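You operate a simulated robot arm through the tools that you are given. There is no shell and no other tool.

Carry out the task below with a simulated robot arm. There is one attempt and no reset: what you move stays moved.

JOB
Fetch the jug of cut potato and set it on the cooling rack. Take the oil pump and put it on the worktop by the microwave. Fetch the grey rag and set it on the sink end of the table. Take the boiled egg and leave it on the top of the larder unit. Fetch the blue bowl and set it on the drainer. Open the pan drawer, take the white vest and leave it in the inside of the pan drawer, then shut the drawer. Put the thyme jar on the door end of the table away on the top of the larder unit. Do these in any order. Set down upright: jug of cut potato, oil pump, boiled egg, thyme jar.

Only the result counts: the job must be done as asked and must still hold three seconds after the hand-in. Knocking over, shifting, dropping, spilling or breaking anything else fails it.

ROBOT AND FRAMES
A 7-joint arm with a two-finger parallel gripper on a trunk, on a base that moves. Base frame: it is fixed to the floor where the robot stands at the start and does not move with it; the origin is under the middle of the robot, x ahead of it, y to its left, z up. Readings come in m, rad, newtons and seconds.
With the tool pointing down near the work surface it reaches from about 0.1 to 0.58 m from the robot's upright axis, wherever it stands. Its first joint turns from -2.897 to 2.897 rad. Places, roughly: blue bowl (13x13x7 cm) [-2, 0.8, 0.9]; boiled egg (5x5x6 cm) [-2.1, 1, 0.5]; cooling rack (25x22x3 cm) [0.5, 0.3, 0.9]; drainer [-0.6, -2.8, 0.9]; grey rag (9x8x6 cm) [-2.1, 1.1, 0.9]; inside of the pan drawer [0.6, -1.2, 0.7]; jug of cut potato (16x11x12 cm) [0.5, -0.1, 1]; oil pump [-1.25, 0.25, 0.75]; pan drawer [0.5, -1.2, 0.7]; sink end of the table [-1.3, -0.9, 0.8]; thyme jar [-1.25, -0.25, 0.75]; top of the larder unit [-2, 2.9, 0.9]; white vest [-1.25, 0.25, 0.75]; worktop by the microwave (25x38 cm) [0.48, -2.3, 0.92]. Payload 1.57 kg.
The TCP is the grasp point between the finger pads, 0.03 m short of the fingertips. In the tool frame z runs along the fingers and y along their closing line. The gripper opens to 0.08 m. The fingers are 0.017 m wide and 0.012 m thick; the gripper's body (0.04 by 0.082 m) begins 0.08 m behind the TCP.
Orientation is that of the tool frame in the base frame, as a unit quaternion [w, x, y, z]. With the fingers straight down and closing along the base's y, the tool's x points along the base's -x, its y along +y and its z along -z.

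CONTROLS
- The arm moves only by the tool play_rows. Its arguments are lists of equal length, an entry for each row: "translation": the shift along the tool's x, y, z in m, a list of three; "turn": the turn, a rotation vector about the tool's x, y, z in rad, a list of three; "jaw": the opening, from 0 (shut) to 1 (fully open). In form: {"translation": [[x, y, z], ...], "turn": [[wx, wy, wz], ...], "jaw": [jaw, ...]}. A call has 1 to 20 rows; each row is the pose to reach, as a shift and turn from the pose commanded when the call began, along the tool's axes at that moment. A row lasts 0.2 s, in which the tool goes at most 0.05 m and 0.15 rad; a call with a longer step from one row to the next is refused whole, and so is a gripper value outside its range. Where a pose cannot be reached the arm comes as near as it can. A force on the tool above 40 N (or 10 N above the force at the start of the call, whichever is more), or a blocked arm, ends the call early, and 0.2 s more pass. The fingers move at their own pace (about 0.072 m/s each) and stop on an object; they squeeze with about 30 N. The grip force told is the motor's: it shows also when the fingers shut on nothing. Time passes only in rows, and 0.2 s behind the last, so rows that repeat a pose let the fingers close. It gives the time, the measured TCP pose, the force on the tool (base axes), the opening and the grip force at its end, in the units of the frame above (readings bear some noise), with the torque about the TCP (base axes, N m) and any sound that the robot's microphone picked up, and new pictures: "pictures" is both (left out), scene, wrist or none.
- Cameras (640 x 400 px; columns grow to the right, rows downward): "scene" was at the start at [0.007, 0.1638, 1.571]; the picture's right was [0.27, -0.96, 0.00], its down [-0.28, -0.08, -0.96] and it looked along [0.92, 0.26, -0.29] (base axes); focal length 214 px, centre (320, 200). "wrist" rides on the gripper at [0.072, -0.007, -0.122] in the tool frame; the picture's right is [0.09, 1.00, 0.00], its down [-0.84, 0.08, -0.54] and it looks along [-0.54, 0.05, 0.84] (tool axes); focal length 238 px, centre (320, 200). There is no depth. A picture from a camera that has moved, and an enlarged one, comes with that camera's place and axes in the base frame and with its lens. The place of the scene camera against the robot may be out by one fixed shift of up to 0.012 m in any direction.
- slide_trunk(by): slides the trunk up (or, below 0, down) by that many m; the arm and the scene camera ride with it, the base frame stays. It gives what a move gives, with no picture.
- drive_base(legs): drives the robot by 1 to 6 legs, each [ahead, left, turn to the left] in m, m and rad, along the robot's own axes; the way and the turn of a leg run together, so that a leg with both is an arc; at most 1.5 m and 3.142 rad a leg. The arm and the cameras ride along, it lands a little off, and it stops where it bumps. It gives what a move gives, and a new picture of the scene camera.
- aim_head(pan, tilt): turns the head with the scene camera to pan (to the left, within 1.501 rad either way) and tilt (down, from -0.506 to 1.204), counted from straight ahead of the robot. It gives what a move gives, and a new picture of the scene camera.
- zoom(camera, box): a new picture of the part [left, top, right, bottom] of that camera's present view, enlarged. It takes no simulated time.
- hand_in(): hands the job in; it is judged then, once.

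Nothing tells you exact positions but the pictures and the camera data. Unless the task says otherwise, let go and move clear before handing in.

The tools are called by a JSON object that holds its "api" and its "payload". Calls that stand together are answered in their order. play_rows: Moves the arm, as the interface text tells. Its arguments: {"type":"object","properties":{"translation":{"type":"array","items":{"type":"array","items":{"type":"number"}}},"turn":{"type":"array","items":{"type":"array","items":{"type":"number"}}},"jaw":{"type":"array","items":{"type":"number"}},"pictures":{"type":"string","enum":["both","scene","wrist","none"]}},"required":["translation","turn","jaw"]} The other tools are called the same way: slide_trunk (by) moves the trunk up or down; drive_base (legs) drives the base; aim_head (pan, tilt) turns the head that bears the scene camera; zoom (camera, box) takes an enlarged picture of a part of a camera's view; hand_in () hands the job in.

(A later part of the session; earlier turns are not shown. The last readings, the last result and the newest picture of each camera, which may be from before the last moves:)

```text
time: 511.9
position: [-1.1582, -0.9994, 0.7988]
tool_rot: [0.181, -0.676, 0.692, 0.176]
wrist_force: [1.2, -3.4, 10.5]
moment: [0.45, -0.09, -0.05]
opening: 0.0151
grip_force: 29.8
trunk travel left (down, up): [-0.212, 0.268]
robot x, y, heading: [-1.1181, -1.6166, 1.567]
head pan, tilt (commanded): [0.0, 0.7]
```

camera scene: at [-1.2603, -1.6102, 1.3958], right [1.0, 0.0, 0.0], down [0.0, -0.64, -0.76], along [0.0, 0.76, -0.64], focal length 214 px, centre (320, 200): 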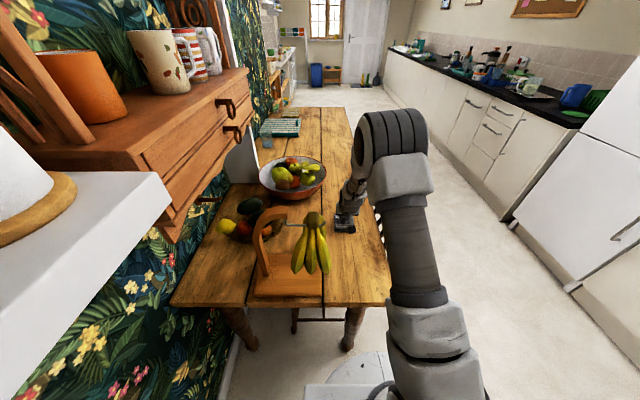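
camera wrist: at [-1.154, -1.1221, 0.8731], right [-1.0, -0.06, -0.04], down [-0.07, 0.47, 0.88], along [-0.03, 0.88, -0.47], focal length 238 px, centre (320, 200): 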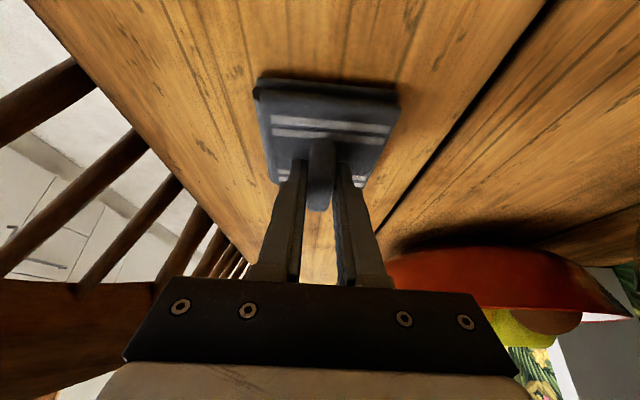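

Contact made. Release and lift straight up.

{"api": "play_rows", "payload": {"translation": [[0, 0, 0], [0, 0, 0], [0, 0, 0], [-0.0098, 0, -0.0174], [-0.0294, 0, -0.0523], [-0.0539, 0, -0.0959], [-0.0735, 0, -0.1307]], "turn": [[0, 0, 0], [0, 0, 0], [0, 0, 0], [0, 0, 0], [0, 0, 0], [0, 0, 0], [0, 0, 0]], "jaw": [0.3, 0.6, 0.6, 0.6, 0.6, 0.6, 0.6]}}

```text
time: 513.5
position: [-1.1594, -1.0034, 0.9467]
tool_rot: [0.179, -0.677, 0.692, 0.176]
wrist_force: [-0.6, 0.0, 0.5]
moment: [0.02, 0.01, 0.03]
opening: 0.048
grip_force: 0.0
trunk travel left (down, up): [-0.212, 0.268]
robot x, y, heading: [-1.1189, -1.6152, 1.571]
head pan, tilt (commanded): [0.0, 0.7]
camera scene: at [-1.2603, -1.6101, 1.3958], right [1.0, 0.0, 0.0], down [0.0, -0.64, -0.76], along [0.0, 0.76, -0.64], focal length 214 px, centre (320, 200)
camera wrist: at [-1.1544, -1.1236, 1.017], right [-1.0, -0.06, -0.04], down [-0.07, 0.47, 0.88], along [-0.03, 0.88, -0.47], focal length 238 px, centre (320, 200)
```

scene: 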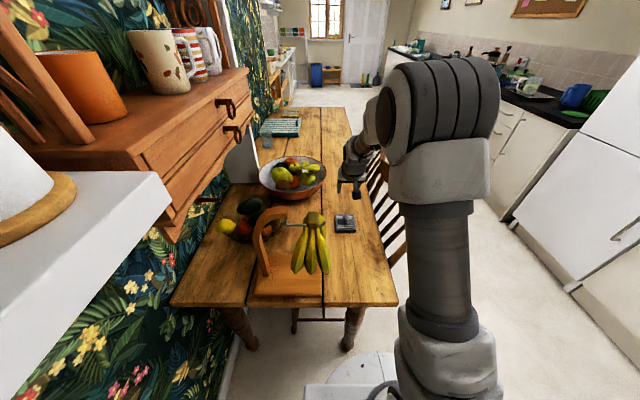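
wrist: 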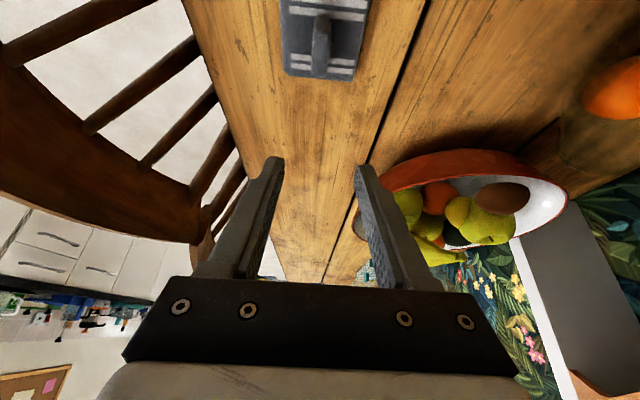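

The rag lies on the sink end of the table. Last item: the blue bowl. I'll raise and retract, back out, and drive back to the wooden unit.

{"api": "slide_trunk", "payload": {"by": 0.2}}

{"api": "play_rows", "payload": {"translation": [[0.0349, -0.01, -0.0196], [0.0697, -0.02, -0.0392], [0.1046, -0.03, -0.0588], [0.1307, -0.04, -0.0735]], "turn": [[0, 0, 0], [0, 0, 0], [0, 0, 0], [0, 0, 0]], "jaw": [0.6, 0.6, 0.6, 0.6], "pictures": "none"}}

{"api": "drive_base", "payload": {"legs": [[-0.25, 0, 0], [0, -0.72, 0]]}}

{"api": "aim_head", "payload": {"pan": 1.5, "tilt": 0.6}}

```text
time: 515.6
position: [-1.1597, -1.0018, 1.1468]
tool_rot: [0.18, -0.677, 0.692, 0.176]
wrist_force: [-0.7, -0.4, 0.3]
moment: [0.03, 0.03, 0.01]
opening: 0.0479
grip_force: 0.1
trunk travel left (down, up): [-0.412, 0.068]
robot x, y, heading: [-1.1177, -1.6115, 1.57]
head pan, tilt (commanded): [0.0, 0.7]
```

```text
time: 516.6
position: [-1.1235, -1.1531, 1.1482]
tool_rot: [0.181, -0.677, 0.691, 0.176]
wrist_force: [-0.2, 0.0, -0.4]
moment: [0.02, -0.02, 0.02]
opening: 0.0479
grip_force: 0.1
trunk travel left (down, up): [-0.412, 0.068]
robot x, y, heading: [-1.1163, -1.6133, 1.572]
head pan, tilt (commanded): [0.0, 0.7]
```

```text
time: 524.1
position: [-0.417, -1.3975, 1.1487]
tool_rot: [0.179, -0.677, 0.692, 0.176]
wrist_force: [0.8, 0.1, 0.7]
moment: [0.02, 0.04, -0.02]
opening: 0.0479
grip_force: 0.1
trunk travel left (down, up): [-0.412, 0.068]
robot x, y, heading: [-0.4095, -1.8555, 1.576]
head pan, tilt (commanded): [0.0, 0.7]
camera scene: at [-0.5544, -1.8549, 1.5958], right [1.0, 0.0, 0.0], down [0.0, -0.64, -0.76], along [0.0, 0.76, -0.64], focal length 214 px, centre (320, 200)
```

scene: 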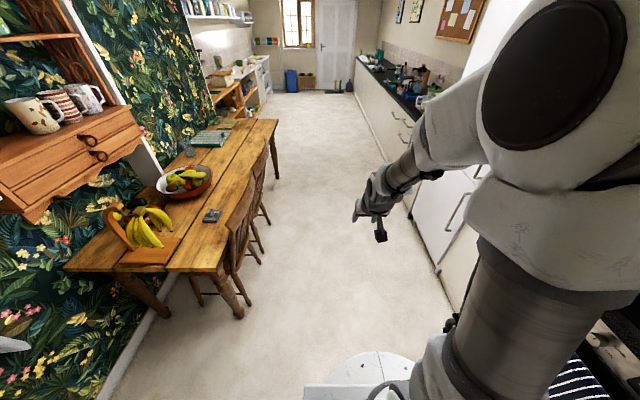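

```text
time: 525.8
position: [-0.4174, -1.3971, 1.1467]
tool_rot: [0.179, -0.676, 0.692, 0.175]
wrist_force: [-0.8, 0.7, 0.4]
moment: [0.02, -0.01, 0.01]
opening: 0.048
grip_force: 0.1
trunk travel left (down, up): [-0.412, 0.068]
robot x, y, heading: [-0.4114, -1.8576, 1.564]
head pan, tilt (commanded): [1.499, 0.6]
camera scene: at [-0.6426, -1.9334, 1.6044], right [0.07, 1.0, 0.0], down [0.56, -0.04, -0.83], along [-0.82, 0.06, -0.56], focal length 214 px, centre (320, 200)
```

scene: 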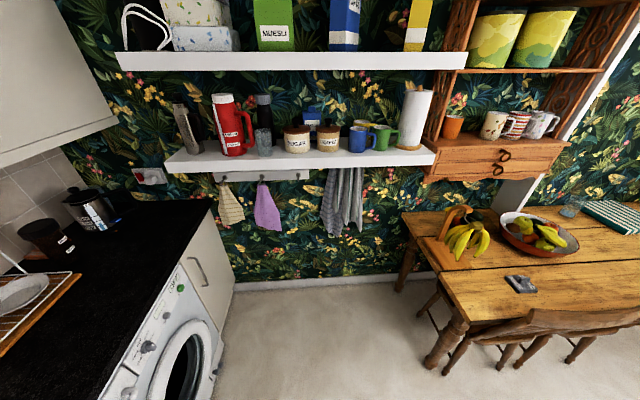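

I'll drive up the aisle to the wooden unit and face it at the bowl.

{"api": "drive_base", "payload": {"legs": [[1.35, 0, 0], [1.32, 0, 0], [0, 0, 1.571], [0.65, 0, 0]]}}

{"api": "aim_head", "payload": {"pan": 0.0, "tilt": 0.6}}

{"api": "zoom", "payload": {"camera": "scene", "box": [240, 130, 440, 270]}}

```text
time: 553.0
position: [-1.4544, 0.8225, 1.1464]
tool_rot: [0.0, 0.968, 0.002, -0.252]
wrist_force: [0.2, 0.2, 0.3]
moment: [0.04, 0.01, -0.03]
opening: 0.0479
grip_force: 0.0
trunk travel left (down, up): [-0.412, 0.068]
robot x, y, heading: [-0.9931, 0.8396, -3.115]
head pan, tilt (commanded): [1.499, 0.6]
camera scene: at [-0.9172, 0.6129, 1.6044], right [-1.0, 0.05, 0.0], down [0.03, 0.56, -0.83], along [-0.04, -0.82, -0.56], focal length 214 px, centre (320, 200)
```

scene: 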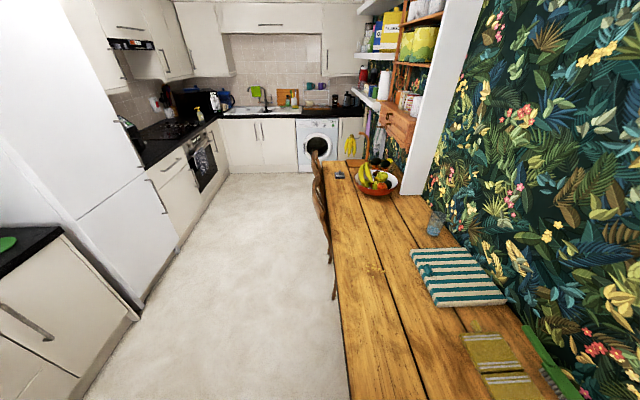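

```text
time: 554.6
position: [-1.4546, 0.8224, 1.1485]
tool_rot: [0.001, 0.968, 0.002, -0.251]
wrist_force: [0.1, 0.3, 0.1]
moment: [-0.06, 0.01, 0.0]
opening: 0.0479
grip_force: 0.0
trunk travel left (down, up): [-0.412, 0.068]
robot x, y, heading: [-0.9951, 0.8393, -3.113]
head pan, tilt (commanded): [0.0, 0.6]
camera scene: at [-1.0015, 0.6989, 1.6044], right [-0.03, 1.0, 0.0], down [0.56, 0.02, -0.83], along [-0.82, -0.02, -0.56], focal length 214 px, centre (320, 200)
```

scene: 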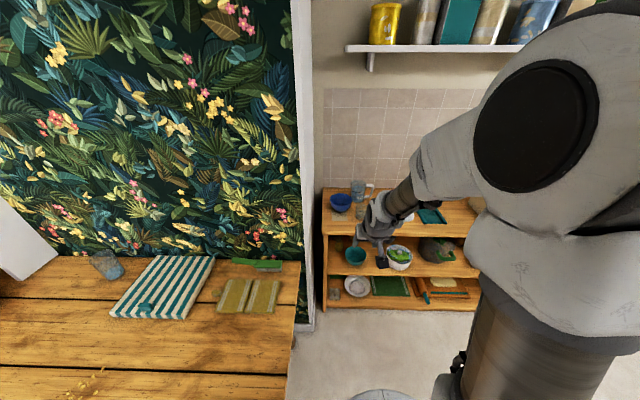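

```text
2.86 times, centred on (340, 200) of scene
camera zoom: at [-1.0015, 0.6989, 1.6044], right [-0.03, 1.0, 0.0], down [0.56, 0.02, -0.83], along [-0.82, -0.02, -0.56], focal length 613 px, centre (263, 200)
```

zoom: 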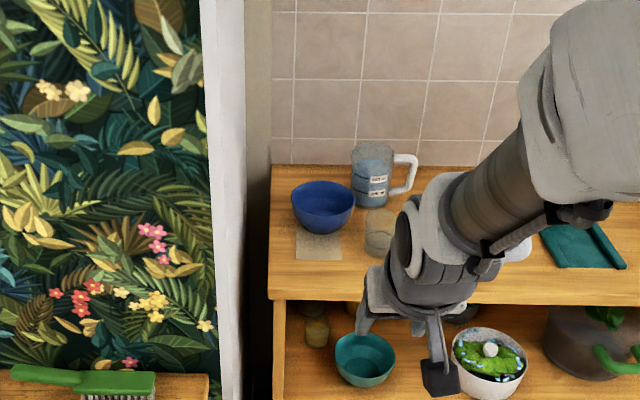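

The bowl is at ≈[-2.06, 0.81]. I'll nudge right to stay clear of the table's end, and move closer.

{"api": "drive_base", "payload": {"legs": [[0, -0.06, -0.025], [0.33, 0, 0]]}}

{"api": "zoom", "payload": {"camera": "wrist", "box": [0, 0, 640, 400]}}

{"api": "zoom", "payload": {"camera": "scene", "box": [240, 150, 440, 290]}}

```text
time: 558.1
position: [-1.7853, 0.8899, 1.1476]
tool_rot: [-0.002, 0.968, -0.008, -0.252]
wrist_force: [-0.1, -0.4, -0.2]
moment: [0.0, -0.03, 0.0]
opening: 0.0482
grip_force: 0.0
trunk travel left (down, up): [-0.412, 0.068]
robot x, y, heading: [-1.3256, 0.899, -3.137]
head pan, tilt (commanded): [0.0, 0.6]
camera scene: at [-1.3352, 0.7572, 1.6044], right [-0.01, 1.0, 0.0], down [0.57, 0.0, -0.82], along [-0.82, 0.0, -0.57], focal length 214 px, centre (320, 200)
```

scene: 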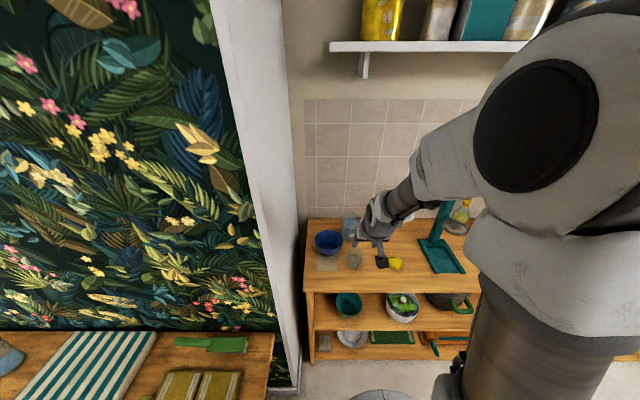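

```text
1.00 times, centred on (320, 200) of wrist (not enlarged: the box is as wide or as high as the picture)
camera zoom: at [-1.6627, 0.8958, 1.2188], right [0.06, -1.0, -0.04], down [-0.47, -0.07, 0.88], along [-0.88, -0.04, -0.47], focal length 238 px, centre (320, 200)
```

zoom: 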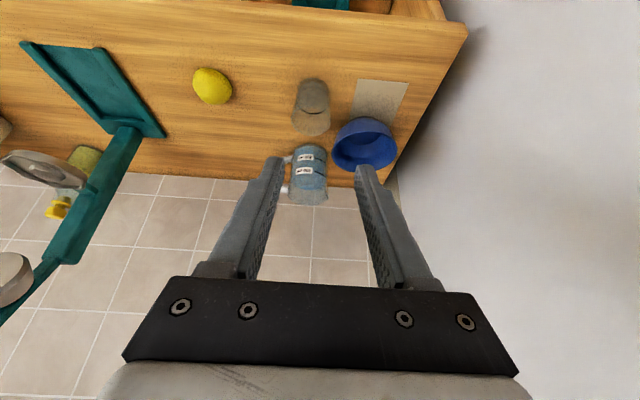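

```text
2.86 times, centred on (340, 220) of scene
camera zoom: at [-1.3352, 0.7572, 1.6044], right [-0.01, 1.0, 0.0], down [0.57, 0.0, -0.82], along [-0.82, 0.0, -0.57], focal length 613 px, centre (263, 143)
```

zoom: 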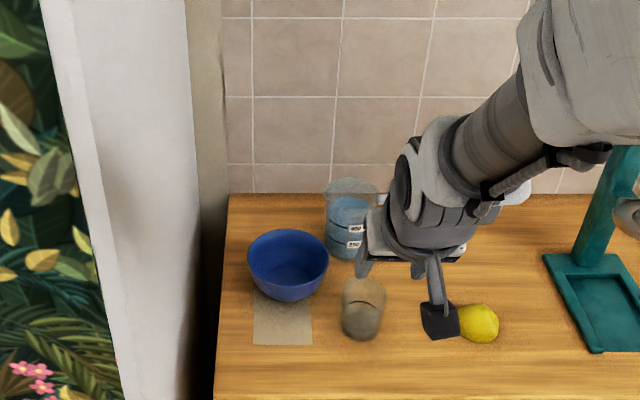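

The bowl's rim centre is ≈[-2.045, 0.797], near rim edge x≈-1.98. I'll roll the gripper -90° so it pinches the near wall along its slope (camera to the free side), then move up closer.

{"api": "play_rows", "payload": {"translation": [[0, 0, 0], [0, 0, 0], [0, 0, 0], [0, 0, 0], [0, 0, 0], [0, 0, 0], [0, 0, 0], [0, 0, 0], [0, 0, 0], [0, 0, 0], [0, 0, 0]], "turn": [[0, 0, -0.143], [0, 0, -0.286], [0, 0, -0.429], [0, 0, -0.572], [0, 0, -0.715], [0, 0, -0.858], [0, 0, -1.0], [0, 0, -1.143], [0, 0, -1.286], [0, 0, -1.429], [0, 0, -1.571]], "jaw": [0.5, 0.5, 0.5, 0.5, 0.5, 0.5, 0.5, 0.5, 0.5, 0.5, 0.5], "pictures": "none"}}

{"api": "drive_base", "payload": {"legs": [[0.12, 0, 0]]}}

{"api": "zoom", "payload": {"camera": "wrist", "box": [0, 0, 640, 400]}}

```text
time: 560.5
position: [-1.7856, 0.8905, 1.1468]
tool_rot: [-0.179, 0.689, 0.68, -0.176]
wrist_force: [-0.1, -1.2, 0.3]
moment: [-0.01, -0.01, 0.0]
opening: 0.0397
grip_force: 0.1
trunk travel left (down, up): [-0.412, 0.068]
robot x, y, heading: [-1.3274, 0.8945, -3.137]
head pan, tilt (commanded): [0.0, 0.6]
```

```text
time: 561.9
position: [-1.9059, 0.8905, 1.1464]
tool_rot: [-0.179, 0.69, 0.679, -0.176]
wrist_force: [0.6, -0.3, 0.2]
moment: [0.0, -0.02, 0.02]
opening: 0.0404
grip_force: 0.1
trunk travel left (down, up): [-0.412, 0.068]
robot x, y, heading: [-1.4456, 0.8973, -3.142]
head pan, tilt (commanded): [0.0, 0.6]
camera scene: at [-1.4552, 0.7567, 1.6044], right [0.0, 1.0, 0.0], down [0.57, 0.0, -0.82], along [-0.82, 0.0, -0.57], focal length 214 px, centre (320, 200)
```

scene: 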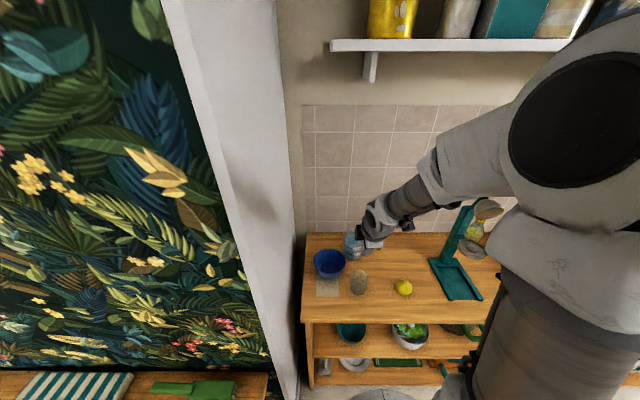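

```text
1.00 times, centred on (320, 200) of wrist (not enlarged: the box is as wide or as high as the picture)
camera zoom: at [-1.85, 0.9615, 1.2563], right [0.87, 0.08, -0.48], down [0.32, -0.84, 0.44], along [-0.37, -0.53, -0.76], focal length 238 px, centre (320, 200)
```

zoom: 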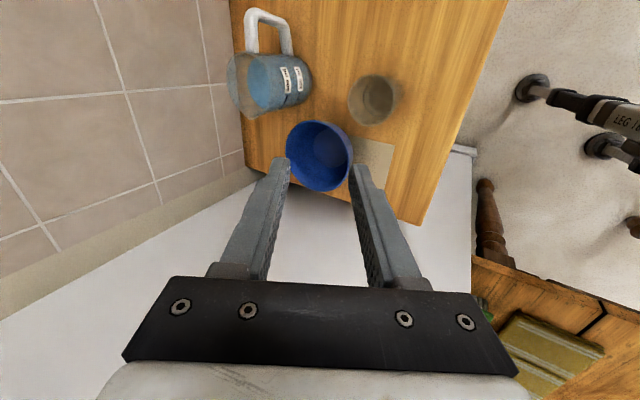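

From this side view the rim centre is ≈[-2.04, 0.803], near edge x≈-1.975. I'll go to a pre-grasp above the near rim.

{"api": "play_rows", "payload": {"translation": [[-0.0183, 0.0124, 0.0342], [-0.0367, 0.0248, 0.0683], [-0.055, 0.0372, 0.1025], [-0.0734, 0.0496, 0.1366], [-0.0917, 0.062, 0.1708]], "turn": [[0, 0, 0], [0, 0, 0], [0, 0, 0], [0, 0, 0], [0, 0, 0]], "jaw": [0.5, 0.5, 0.5, 0.5, 0.5]}}

```text
time: 563.1
position: [-1.9377, 0.8018, 0.9673]
tool_rot: [-0.181, 0.69, 0.678, -0.178]
wrist_force: [0.8, 0.3, 0.6]
moment: [0.0, -0.02, 0.01]
opening: 0.0401
grip_force: 0.1
trunk travel left (down, up): [-0.412, 0.068]
robot x, y, heading: [-1.4471, 0.8988, -3.14]
head pan, tilt (commanded): [0.0, 0.6]
camera scene: at [-1.4551, 0.7566, 1.6045], right [0.0, 1.0, 0.0], down [0.56, 0.0, -0.83], along [-0.82, 0.0, -0.57], focal length 214 px, centre (320, 200)
camera wrist: at [-1.8813, 0.8732, 1.0769], right [0.87, 0.08, -0.49], down [0.32, -0.84, 0.44], along [-0.38, -0.53, -0.76], focal length 238 px, centre (320, 200)
```

scene: 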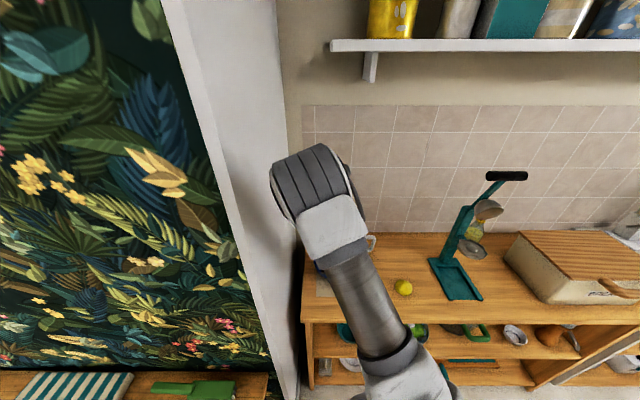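
wrist: 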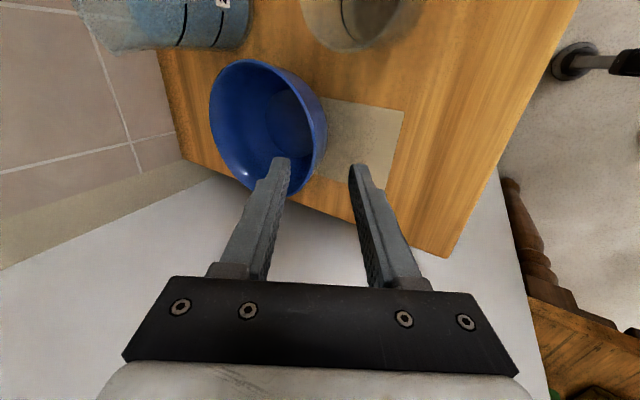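

The near rim lies between the fingers. I'll slide down along the wall's slope and check forces.

{"api": "play_rows", "payload": {"translation": [[0, 0.002, 0.025], [0, 0.004, 0.05], [0, 0.004, 0.07], [0, 0.004, 0.085], [0, 0.004, 0.085]], "turn": [[0, 0, 0], [0, 0, 0], [0, 0, 0], [0, 0, 0], [0, 0, 0]], "jaw": [0.5, 0.5, 0.5, 0.5, 0.5]}}

```text
time: 564.3
position: [-1.9745, 0.7999, 0.893]
tool_rot: [-0.179, 0.691, 0.678, -0.175]
wrist_force: [-0.8, 0.1, 0.6]
moment: [0.02, -0.01, 0.0]
opening: 0.0399
grip_force: 0.1
trunk travel left (down, up): [-0.412, 0.068]
robot x, y, heading: [-1.443, 0.8966, -3.134]
head pan, tilt (commanded): [0.0, 0.6]
camera scene: at [-1.455, 0.7566, 1.6044], right [0.0, 1.0, 0.0], down [0.56, 0.0, -0.83], along [-0.83, 0.0, -0.56], focal length 214 px, centre (320, 200)
camera wrist: at [-1.9186, 0.8716, 1.0013], right [0.87, 0.08, -0.48], down [0.32, -0.84, 0.44], along [-0.37, -0.53, -0.76], focal length 238 px, centre (320, 200)
```

scene: 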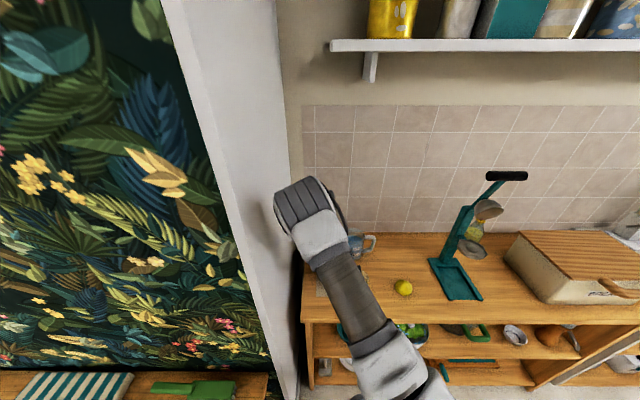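
wrist: 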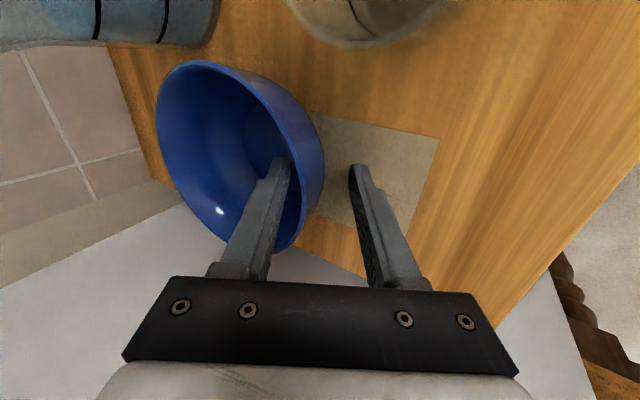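

The bowl's near wall is between the fingers with no contact forces. Closing.

{"api": "play_rows", "payload": {"translation": [[0, 0, 0], [0, 0, 0], [0, 0, 0], [0, 0, 0]], "turn": [[0, 0, 0], [0, 0, 0], [0, 0, 0], [0, 0, 0]], "jaw": [0.2, 0.0, 0.0, 0.0]}}

```text
time: 565.3
position: [-1.9745, 0.8012, 0.8926]
tool_rot: [-0.179, 0.691, 0.678, -0.177]
wrist_force: [-0.2, 0.0, -2.9]
moment: [-0.02, -0.15, 0.02]
opening: 0.0086
grip_force: 27.2
trunk travel left (down, up): [-0.412, 0.068]
robot x, y, heading: [-1.4434, 0.898, -3.144]
head pan, tilt (commanded): [0.0, 0.6]
camera scene: at [-1.4552, 0.7566, 1.6044], right [0.0, 1.0, 0.0], down [0.57, 0.0, -0.82], along [-0.82, 0.0, -0.57], focal length 214 px, centre (320, 200)
camera wrist: at [-1.9185, 0.8716, 1.0015], right [0.87, 0.08, -0.48], down [0.32, -0.84, 0.44], along [-0.37, -0.53, -0.76], focal length 238 px, centre (320, 200)
```

scene: 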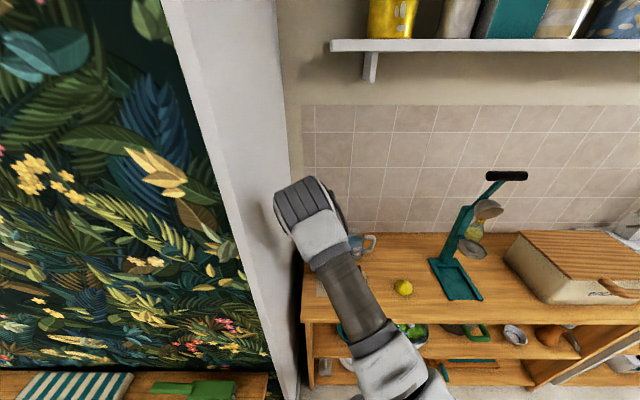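
wrist: 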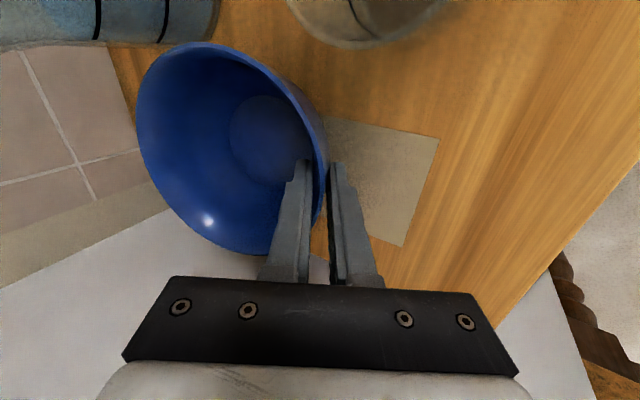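

Gripped (8.6 mm wall); the bowl tipped slightly to align with the pads. I'll lift it straight up in small steps.

{"api": "play_rows", "payload": {"translation": [[0, -0.0049, -0.0087], [0, -0.0146, -0.0262], [0, -0.0267, -0.0481], [0, -0.0413, -0.0743]], "turn": [[0, 0, 0], [0, 0, 0], [0, 0, 0], [0, 0, 0]], "jaw": [0, 0, 0, 0]}}

```text
time: 566.3
position: [-1.9735, 0.8011, 0.9756]
tool_rot: [-0.179, 0.691, 0.678, -0.175]
wrist_force: [0.3, -0.5, -1.6]
moment: [-0.01, -0.12, 0.04]
opening: 0.0088
grip_force: 27.4
trunk travel left (down, up): [-0.412, 0.068]
robot x, y, heading: [-1.4463, 0.8973, -3.137]
head pan, tilt (commanded): [0.0, 0.6]
camera scene: at [-1.4551, 0.7567, 1.6044], right [0.0, 1.0, 0.0], down [0.56, 0.0, -0.83], along [-0.83, 0.0, -0.56], focal length 214 px, centre (320, 200)
camera wrist: at [-1.9189, 0.8712, 1.0849], right [0.87, 0.08, -0.48], down [0.32, -0.84, 0.44], along [-0.37, -0.53, -0.76], focal length 238 px, centre (320, 200)
```

scene: 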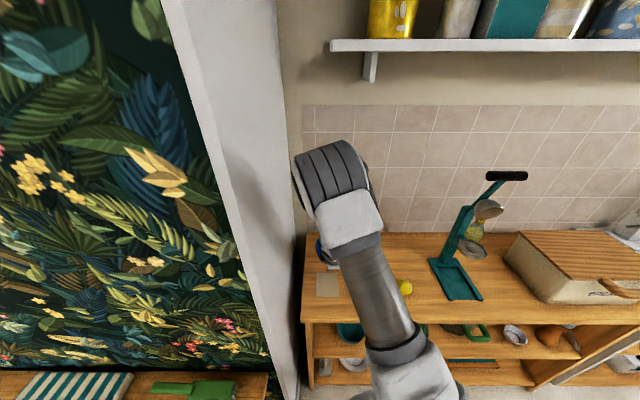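
wrist: 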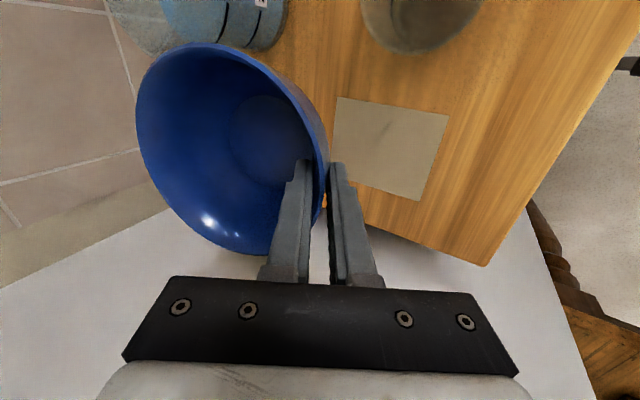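

The bowl is off the surface and clear of the jug. I'll lift more, then draw it back toward the robot.

{"api": "play_rows", "payload": {"translation": [[0, -0.0194, -0.035], [0.0006, 0.0, -0.0544], [0.0013, 0.035, -0.0738], [0.0019, 0.07, -0.0932], [0.025, 0.0899, -0.12], [0.0618, 0.1095, -0.1581]], "turn": [[0, 0, 0], [0, 0, 0], [0, 0, 0], [0, 0, 0], [0, 0, 0], [0, 0, 0]], "jaw": [0, 0, 0, 0, 0, 0]}}

```text
refused: row 6 steps farther than a row can; nothing moved
```

{"api": "play_rows", "payload": {"translation": [[0, -0.0194, -0.035], [0.0006, 0.0, -0.0544], [0.0013, 0.035, -0.0738], [0.0019, 0.07, -0.0932], [0.02, 0.0899, -0.115], [0.04, 0.1, -0.14], [0.0618, 0.1095, -0.1581]], "turn": [[0, 0, 0], [0, 0, 0], [0, 0, 0], [0, 0, 0], [0, 0, 0], [0, 0, 0], [0, 0, 0]], "jaw": [0, 0, 0, 0, 0, 0, 0]}}

```text
time: 567.9
position: [-1.8334, 0.8517, 1.0658]
tool_rot: [-0.178, 0.691, 0.679, -0.175]
wrist_force: [-0.3, 0.4, -1.8]
moment: [-0.01, -0.13, 0.06]
opening: 0.0086
grip_force: 27.7
out of reach, approached as far as the arm can: row 6, 7
trunk travel left (down, up): [-0.412, 0.068]
robot x, y, heading: [-1.4455, 0.9002, -3.141]
head pan, tilt (commanded): [0.0, 0.6]
camera scene: at [-1.4549, 0.7569, 1.6044], right [0.0, 1.0, 0.0], down [0.56, 0.0, -0.83], along [-0.83, 0.0, -0.56], focal length 214 px, centre (320, 200)
camera wrist: at [-1.7785, 0.9233, 1.175], right [0.87, 0.08, -0.48], down [0.32, -0.84, 0.44], along [-0.37, -0.53, -0.76], focal length 238 px, centre (320, 200)
```

scene: 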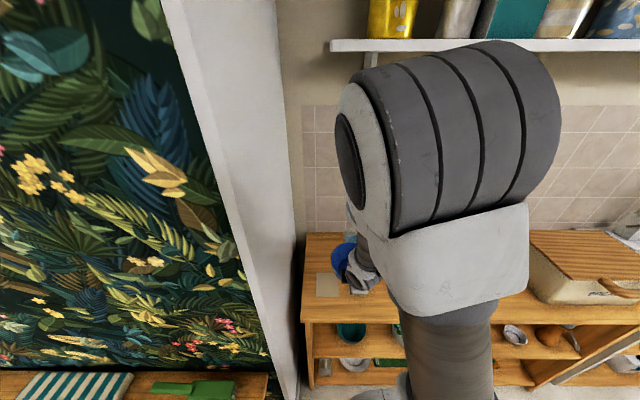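
wrist: 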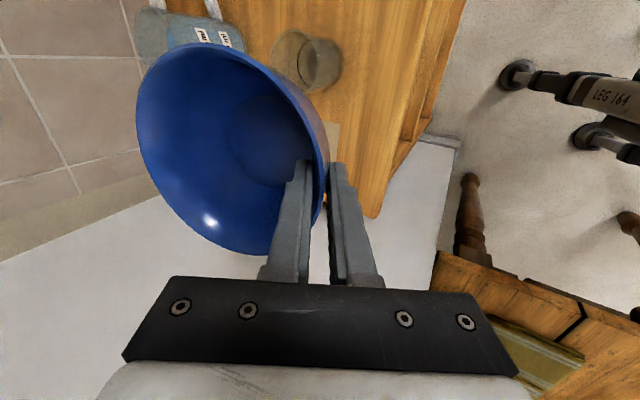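

Bowl clear. I'll back away from the unit and head to the sink area.

{"api": "drive_base", "payload": {"legs": [[-1.02, 0, 0], [0, 0, 1.566], [1.4, 0, 0], [1.2, 0, 0]]}}

{"api": "aim_head", "payload": {"pan": -0.1, "tilt": 0.5}}

```text
time: 597.1
position: [-0.4444, -2.1596, 1.0647]
tool_rot: [-0.008, 0.031, 0.968, -0.25]
wrist_force: [0.9, -0.4, -2.2]
moment: [0.12, -0.04, 0.03]
opening: 0.0087
grip_force: 26.7
trunk travel left (down, up): [-0.412, 0.068]
robot x, y, heading: [-0.4714, -1.7687, -1.616]
head pan, tilt (commanded): [0.0, 0.6]
camera scene: at [-0.3377, -1.785, 1.6044], right [-1.0, 0.04, 0.0], down [0.02, 0.56, -0.82], along [-0.03, -0.82, -0.57], focal length 214 px, centre (320, 200)
```

scene: 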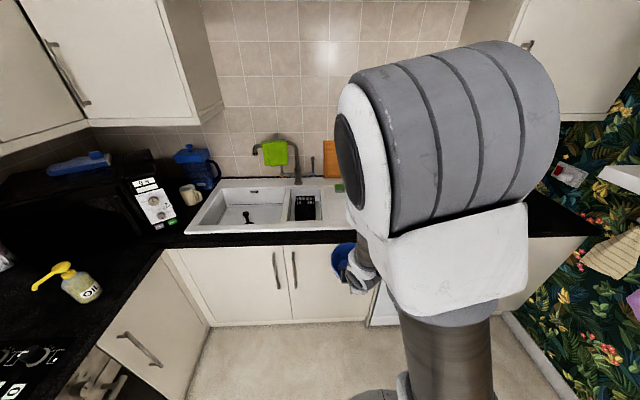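

```text
time: 597.7
position: [-0.4465, -2.1605, 1.0651]
tool_rot: [-0.008, 0.031, 0.968, -0.25]
wrist_force: [0.9, 0.0, -2.6]
moment: [0.16, 0.02, 0.07]
opening: 0.0086
grip_force: 27.3
trunk travel left (down, up): [-0.412, 0.068]
robot x, y, heading: [-0.4776, -1.7686, -1.616]
head pan, tilt (commanded): [-0.099, 0.499]
camera scene: at [-0.3468, -1.7867, 1.6135], right [-0.99, 0.14, 0.0], down [0.07, 0.47, -0.88], along [-0.12, -0.87, -0.48], focal length 214 px, centre (320, 200)
```

scene: 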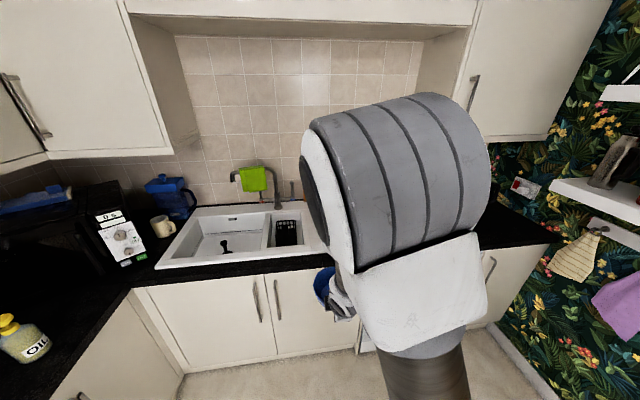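

{"api": "zoom", "payload": {"camera": "wrist", "box": [0, 0, 640, 400]}}

{"api": "aim_head", "payload": {"pan": -1.2, "tilt": 0.5}}

```text
1.00 times, centred on (320, 200) of wrist (not enlarged: the box is as wide or as high as the picture)
camera zoom: at [-0.5135, -2.1026, 1.1749], right [-0.04, 0.88, -0.48], down [0.86, 0.28, 0.44], along [0.52, -0.4, -0.76], focal length 238 px, centre (320, 200)
```

zoom: 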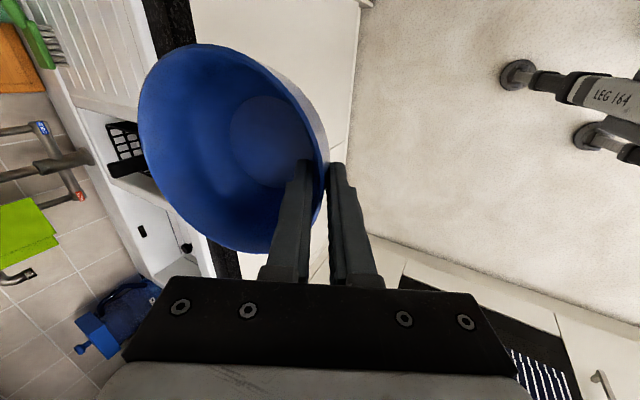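

```text
time: 599.1
position: [-0.4457, -2.1606, 1.0662]
tool_rot: [-0.008, 0.03, 0.968, -0.25]
wrist_force: [0.1, -0.7, -2.6]
moment: [0.15, -0.01, 0.07]
opening: 0.0089
grip_force: 27.6
trunk travel left (down, up): [-0.412, 0.068]
robot x, y, heading: [-0.473, -1.772, -1.611]
head pan, tilt (commanded): [-1.201, 0.499]
camera scene: at [-0.4201, -1.7261, 1.6135], right [-0.32, 0.95, 0.0], down [0.45, 0.15, -0.88], along [-0.83, -0.28, -0.48], focal length 214 px, centre (320, 200)
```

scene: 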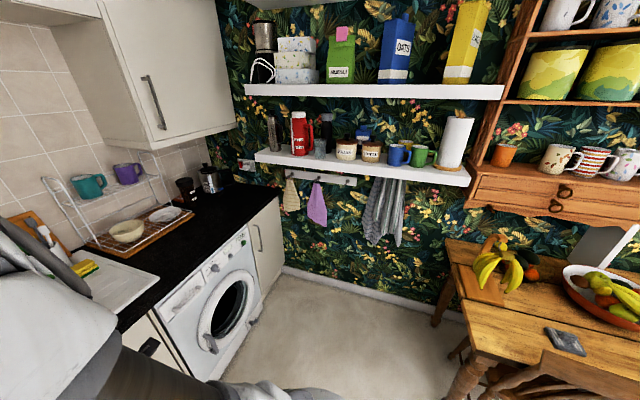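

The arm hides the drainer from the head camera, so I'll strafe right to view it on my left.

{"api": "drive_base", "payload": {"legs": [[0, -0.45, 0.04]]}}

{"api": "aim_head", "payload": {"pan": 0.3, "tilt": 0.5}}

{"api": "zoom", "payload": {"camera": "scene", "box": [120, 130, 400, 310]}}

```text
time: 602.8
position: [-0.8558, -2.1489, 1.0649]
tool_rot: [-0.004, 0.013, 0.968, -0.25]
wrist_force: [0.4, 0.6, -2.6]
moment: [0.15, 0.02, 0.04]
opening: 0.0085
grip_force: 27.7
trunk travel left (down, up): [-0.412, 0.068]
robot x, y, heading: [-0.8998, -1.7603, -1.573]
head pan, tilt (commanded): [-1.201, 0.499]
camera scene: at [-0.8467, -1.7142, 1.6135], right [-0.36, 0.93, 0.0], down [0.45, 0.17, -0.88], along [-0.82, -0.31, -0.48], focal length 214 px, centre (320, 200)
```

scene: 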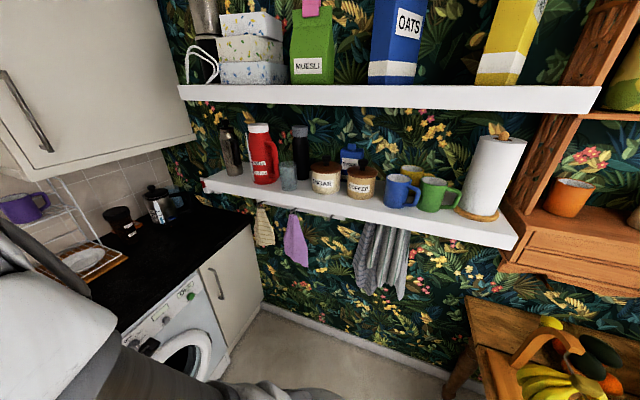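

```text
time: 604.4
position: [-0.8558, -2.1488, 1.0658]
tool_rot: [-0.003, 0.013, 0.968, -0.25]
wrist_force: [0.4, -0.4, -1.7]
moment: [0.19, 0.03, 0.09]
opening: 0.0087
grip_force: 27.3
trunk travel left (down, up): [-0.412, 0.068]
robot x, y, heading: [-0.9001, -1.7568, -1.573]
head pan, tilt (commanded): [0.3, 0.499]
camera scene: at [-0.7352, -1.7687, 1.6135], right [-0.96, -0.29, 0.0], down [-0.14, 0.46, -0.88], along [0.26, -0.84, -0.48], focal length 214 px, centre (320, 200)
```

scene: 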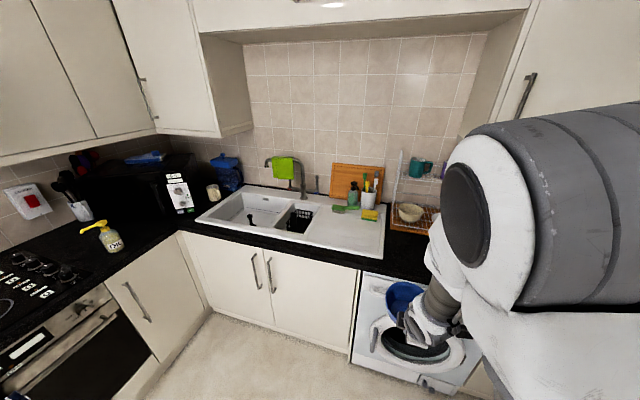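

```text
2.22 times, centred on (260, 220) of scene
camera zoom: at [-0.7352, -1.7687, 1.6135], right [-0.96, -0.29, 0.0], down [-0.14, 0.46, -0.88], along [0.26, -0.84, -0.48], focal length 477 px, centre (453, 156)
```

zoom: 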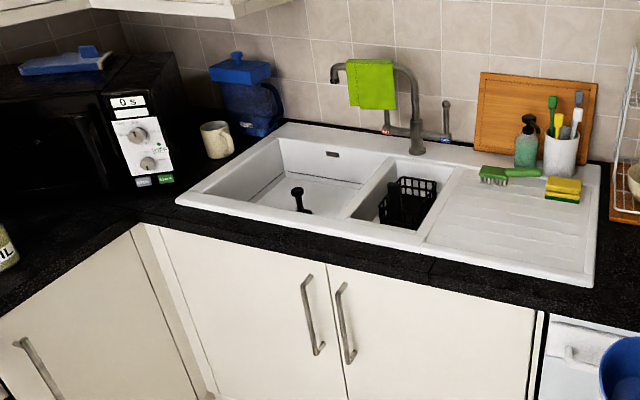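

The ridged drainer's front half is free around [-0.60, -2.69] (sponge and brush are at the back). I'll drive so the bowl is in front of it.

{"api": "drive_base", "payload": {"legs": [[0.2, 0.255, 0], [0.11, 0, 0]]}}

{"api": "zoom", "payload": {"camera": "wrist", "box": [0, 0, 640, 400]}}

```text
time: 607.9
position: [-0.6009, -2.4625, 1.0664]
tool_rot: [-0.004, 0.013, 0.968, -0.251]
wrist_force: [-0.7, -0.4, -3.3]
moment: [0.16, -0.01, 0.01]
opening: 0.0086
grip_force: 27.6
trunk travel left (down, up): [-0.412, 0.068]
robot x, y, heading: [-0.6443, -2.0723, -1.573]
head pan, tilt (commanded): [0.3, 0.499]
camera scene: at [-0.4791, -2.0831, 1.6135], right [-0.96, -0.29, 0.0], down [-0.14, 0.46, -0.88], along [0.26, -0.84, -0.48], focal length 214 px, centre (320, 200)
```

scene: 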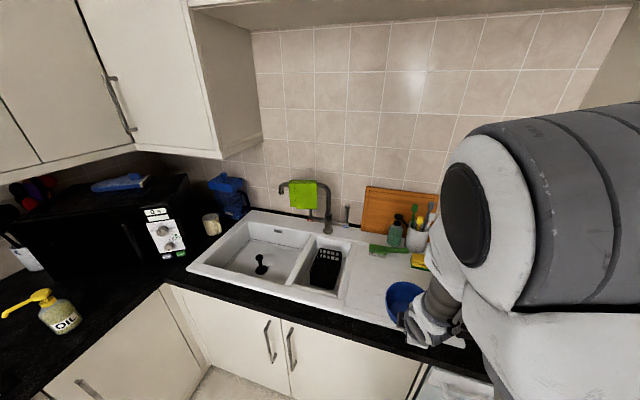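

```text
1.00 times, centred on (320, 200) of wrist (not enlarged: the box is as wide or as high as the picture)
camera zoom: at [-0.6698, -2.4085, 1.1749], right [-0.07, 0.87, -0.48], down [0.85, 0.31, 0.44], along [0.53, -0.38, -0.76], focal length 238 px, centre (320, 200)
```

zoom: 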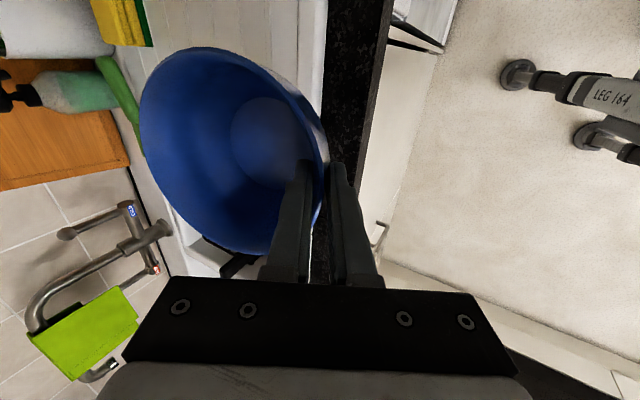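

I'll extend over the drainer while levelling the bowl (8° pitch correction), ending a few centimetres above it.

{"api": "play_rows", "payload": {"translation": [[0, -0.0344, 0.0191], [0, -0.0689, 0.0383], [0, -0.1033, 0.0574], [0, -0.1377, 0.0765], [0, -0.1256, 0.0984], [0, -0.1134, 0.1202]], "turn": [[-0.035, 0, 0], [-0.07, 0, 0], [-0.105, 0, 0], [-0.14, 0, 0], [-0.14, 0, 0], [-0.14, 0, 0]], "jaw": [0, 0, 0, 0, 0, 0]}}

{"api": "zoom", "payload": {"camera": "scene", "box": [260, 160, 480, 360]}}

```text
time: 609.3
position: [-0.6024, -2.6234, 1.0163]
tool_rot: [-0.003, 0.013, 0.983, -0.182]
wrist_force: [-0.4, -0.6, -1.3]
moment: [0.15, 0.0, 0.01]
opening: 0.0089
grip_force: 28.2
trunk travel left (down, up): [-0.412, 0.068]
robot x, y, heading: [-0.6419, -2.0741, -1.573]
head pan, tilt (commanded): [0.3, 0.499]
camera scene: at [-0.479, -2.0829, 1.6135], right [-0.96, -0.29, 0.0], down [-0.14, 0.46, -0.88], along [0.26, -0.84, -0.48], focal length 214 px, centre (320, 200)
camera wrist: at [-0.6732, -2.5825, 1.1306], right [-0.07, 0.93, -0.36], down [0.84, 0.24, 0.48], along [0.53, -0.27, -0.8], focal length 238 px, centre (320, 200)
```

scene: 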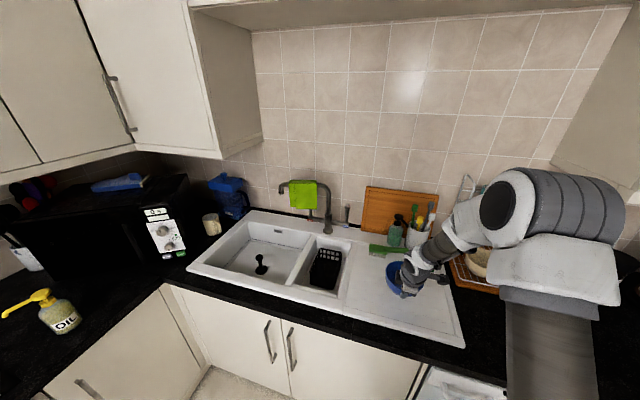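
wrist: 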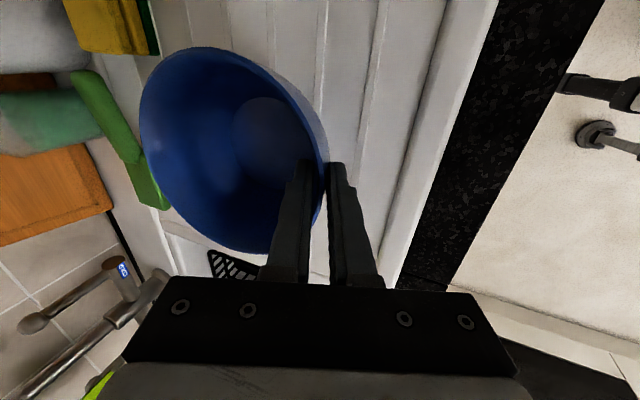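

```text
2.00 times, centred on (370, 260) of scene
camera zoom: at [-0.479, -2.0829, 1.6135], right [-0.96, -0.29, 0.0], down [-0.14, 0.46, -0.88], along [0.26, -0.84, -0.48], focal length 429 px, centre (220, 80)
```

zoom: 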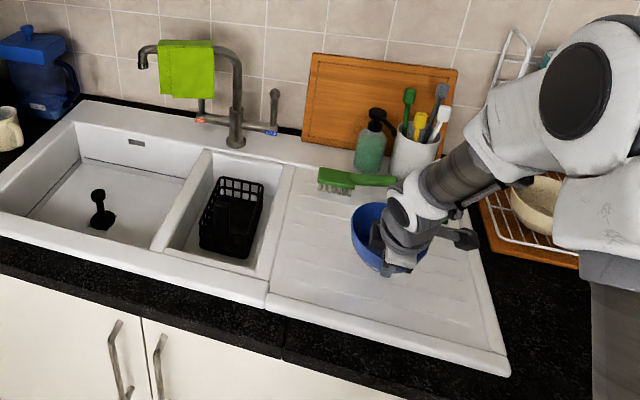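

The bowl is above the free part of the drainer, clear of brush and sponge. Lowering gently.

{"api": "play_rows", "payload": {"translation": [[0, 0.0036, 0.0093], [0, 0.0072, 0.0187], [0, 0.0072, 0.0187]], "turn": [[0, 0, 0], [0, 0, 0], [0, 0, 0]], "jaw": [0, 0, 0], "pictures": "none"}}

{"api": "play_rows", "payload": {"translation": [[0, 0.0014, 0.0037], [0, 0.0029, 0.0075], [0, 0.0029, 0.0075]], "turn": [[0, 0, 0], [0, 0, 0], [0, 0, 0]], "jaw": [0, 0, 0]}}

```text
time: 610.1
position: [-0.602, -2.6213, 0.9947]
tool_rot: [-0.003, 0.012, 0.983, -0.183]
wrist_force: [0.3, 0.5, -2.8]
moment: [0.17, 0.03, -0.01]
opening: 0.0089
grip_force: 27.5
trunk travel left (down, up): [-0.412, 0.068]
robot x, y, heading: [-0.64, -2.0738, -1.572]
head pan, tilt (commanded): [0.3, 0.499]
```

```text
time: 610.9
position: [-0.6021, -2.622, 0.9872]
tool_rot: [-0.002, 0.013, 0.983, -0.182]
wrist_force: [0.2, 0.0, -2.0]
moment: [0.12, 0.01, -0.01]
opening: 0.0087
grip_force: 27.8
trunk travel left (down, up): [-0.412, 0.068]
robot x, y, heading: [-0.6472, -2.0728, -1.571]
head pan, tilt (commanded): [0.3, 0.499]
camera scene: at [-0.4791, -2.0829, 1.6135], right [-0.96, -0.29, 0.0], down [-0.14, 0.46, -0.88], along [0.26, -0.84, -0.48], focal length 214 px, centre (320, 200)
camera wrist: at [-0.673, -2.5817, 1.1028], right [-0.07, 0.93, -0.36], down [0.84, 0.24, 0.48], along [0.53, -0.27, -0.8], focal length 238 px, centre (320, 200)
```

scene: 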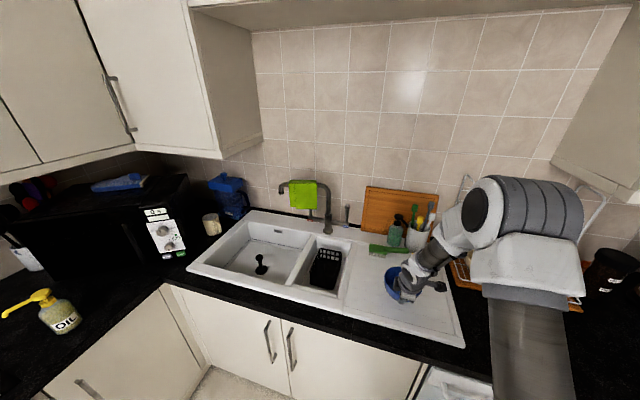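
wrist: 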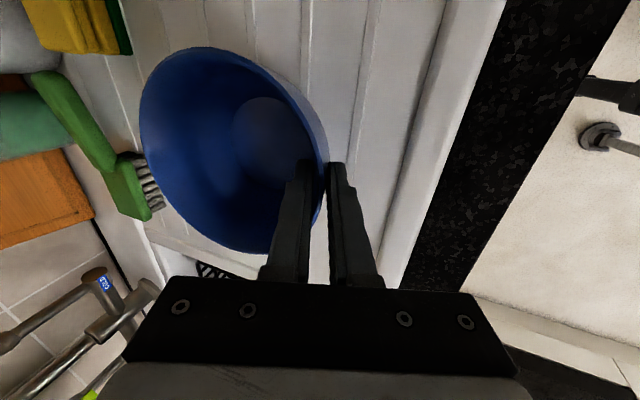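

{"api": "play_rows", "payload": {"translation": [[0, 0.0011, 0.0028], [0, 0.0021, 0.0056], [0, 0.0021, 0.0056]], "turn": [[0, 0, 0], [0, 0, 0], [0, 0, 0]], "jaw": [0, 0, 0], "pictures": "none"}}

{"api": "play_rows", "payload": {"translation": [[0, 0.0011, 0.0028], [0, 0.0018, 0.0047], [0, 0.0018, 0.0047]], "turn": [[0, 0, 0], [0, 0, 0], [0, 0, 0]], "jaw": [0, 0, 0], "pictures": "none"}}

```text
time: 611.7
position: [-0.6031, -2.6206, 0.9807]
tool_rot: [-0.003, 0.013, 0.983, -0.183]
wrist_force: [0.4, -0.2, -1.5]
moment: [0.14, 0.0, -0.02]
opening: 0.0087
grip_force: 27.3
trunk travel left (down, up): [-0.412, 0.068]
robot x, y, heading: [-0.643, -2.0739, -1.573]
head pan, tilt (commanded): [0.3, 0.499]
```

```text
time: 612.5
position: [-0.6046, -2.6209, 0.9753]
tool_rot: [-0.003, 0.013, 0.983, -0.182]
wrist_force: [1.4, 0.2, -2.1]
moment: [0.12, -0.01, 0.01]
opening: 0.0089
grip_force: 27.3
trunk travel left (down, up): [-0.412, 0.068]
robot x, y, heading: [-0.645, -2.0736, -1.572]
head pan, tilt (commanded): [0.3, 0.499]
```

{"api": "play_rows", "payload": {"translation": [[0, 0.0011, 0.0028], [0, 0.0018, 0.0047], [0, 0.0018, 0.0047]], "turn": [[0, 0, 0], [0, 0, 0], [0, 0, 0]], "jaw": [0, 0, 0], "pictures": "none"}}

{"api": "zoom", "payload": {"camera": "wrist", "box": [0, 0, 640, 400]}}

```text
time: 613.3
position: [-0.6046, -2.6213, 0.9724]
tool_rot: [-0.002, 0.013, 0.983, -0.183]
wrist_force: [0.5, 5.9, 14.6]
moment: [-0.06, 0.2, -0.07]
opening: 0.0092
grip_force: 27.4
trunk travel left (down, up): [-0.412, 0.068]
robot x, y, heading: [-0.647, -2.0747, -1.576]
head pan, tilt (commanded): [0.3, 0.499]
```

```text
1.00 times, centred on (320, 200) of wrist (not enlarged: the box is as wide or as high as the picture)
camera zoom: at [-0.6744, -2.581, 1.0879], right [-0.07, 0.93, -0.36], down [0.84, 0.25, 0.48], along [0.53, -0.27, -0.8], focal length 238 px, centre (320, 200)
```

zoom: 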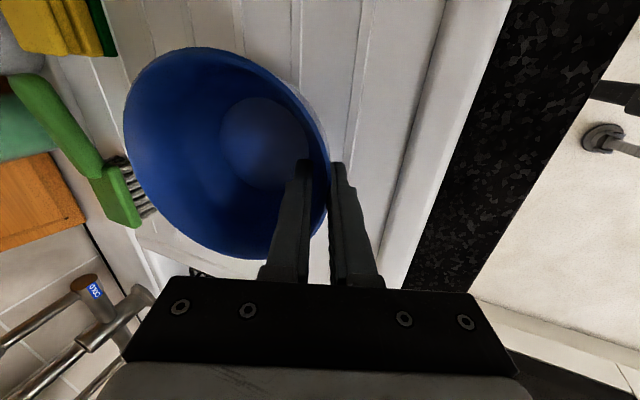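

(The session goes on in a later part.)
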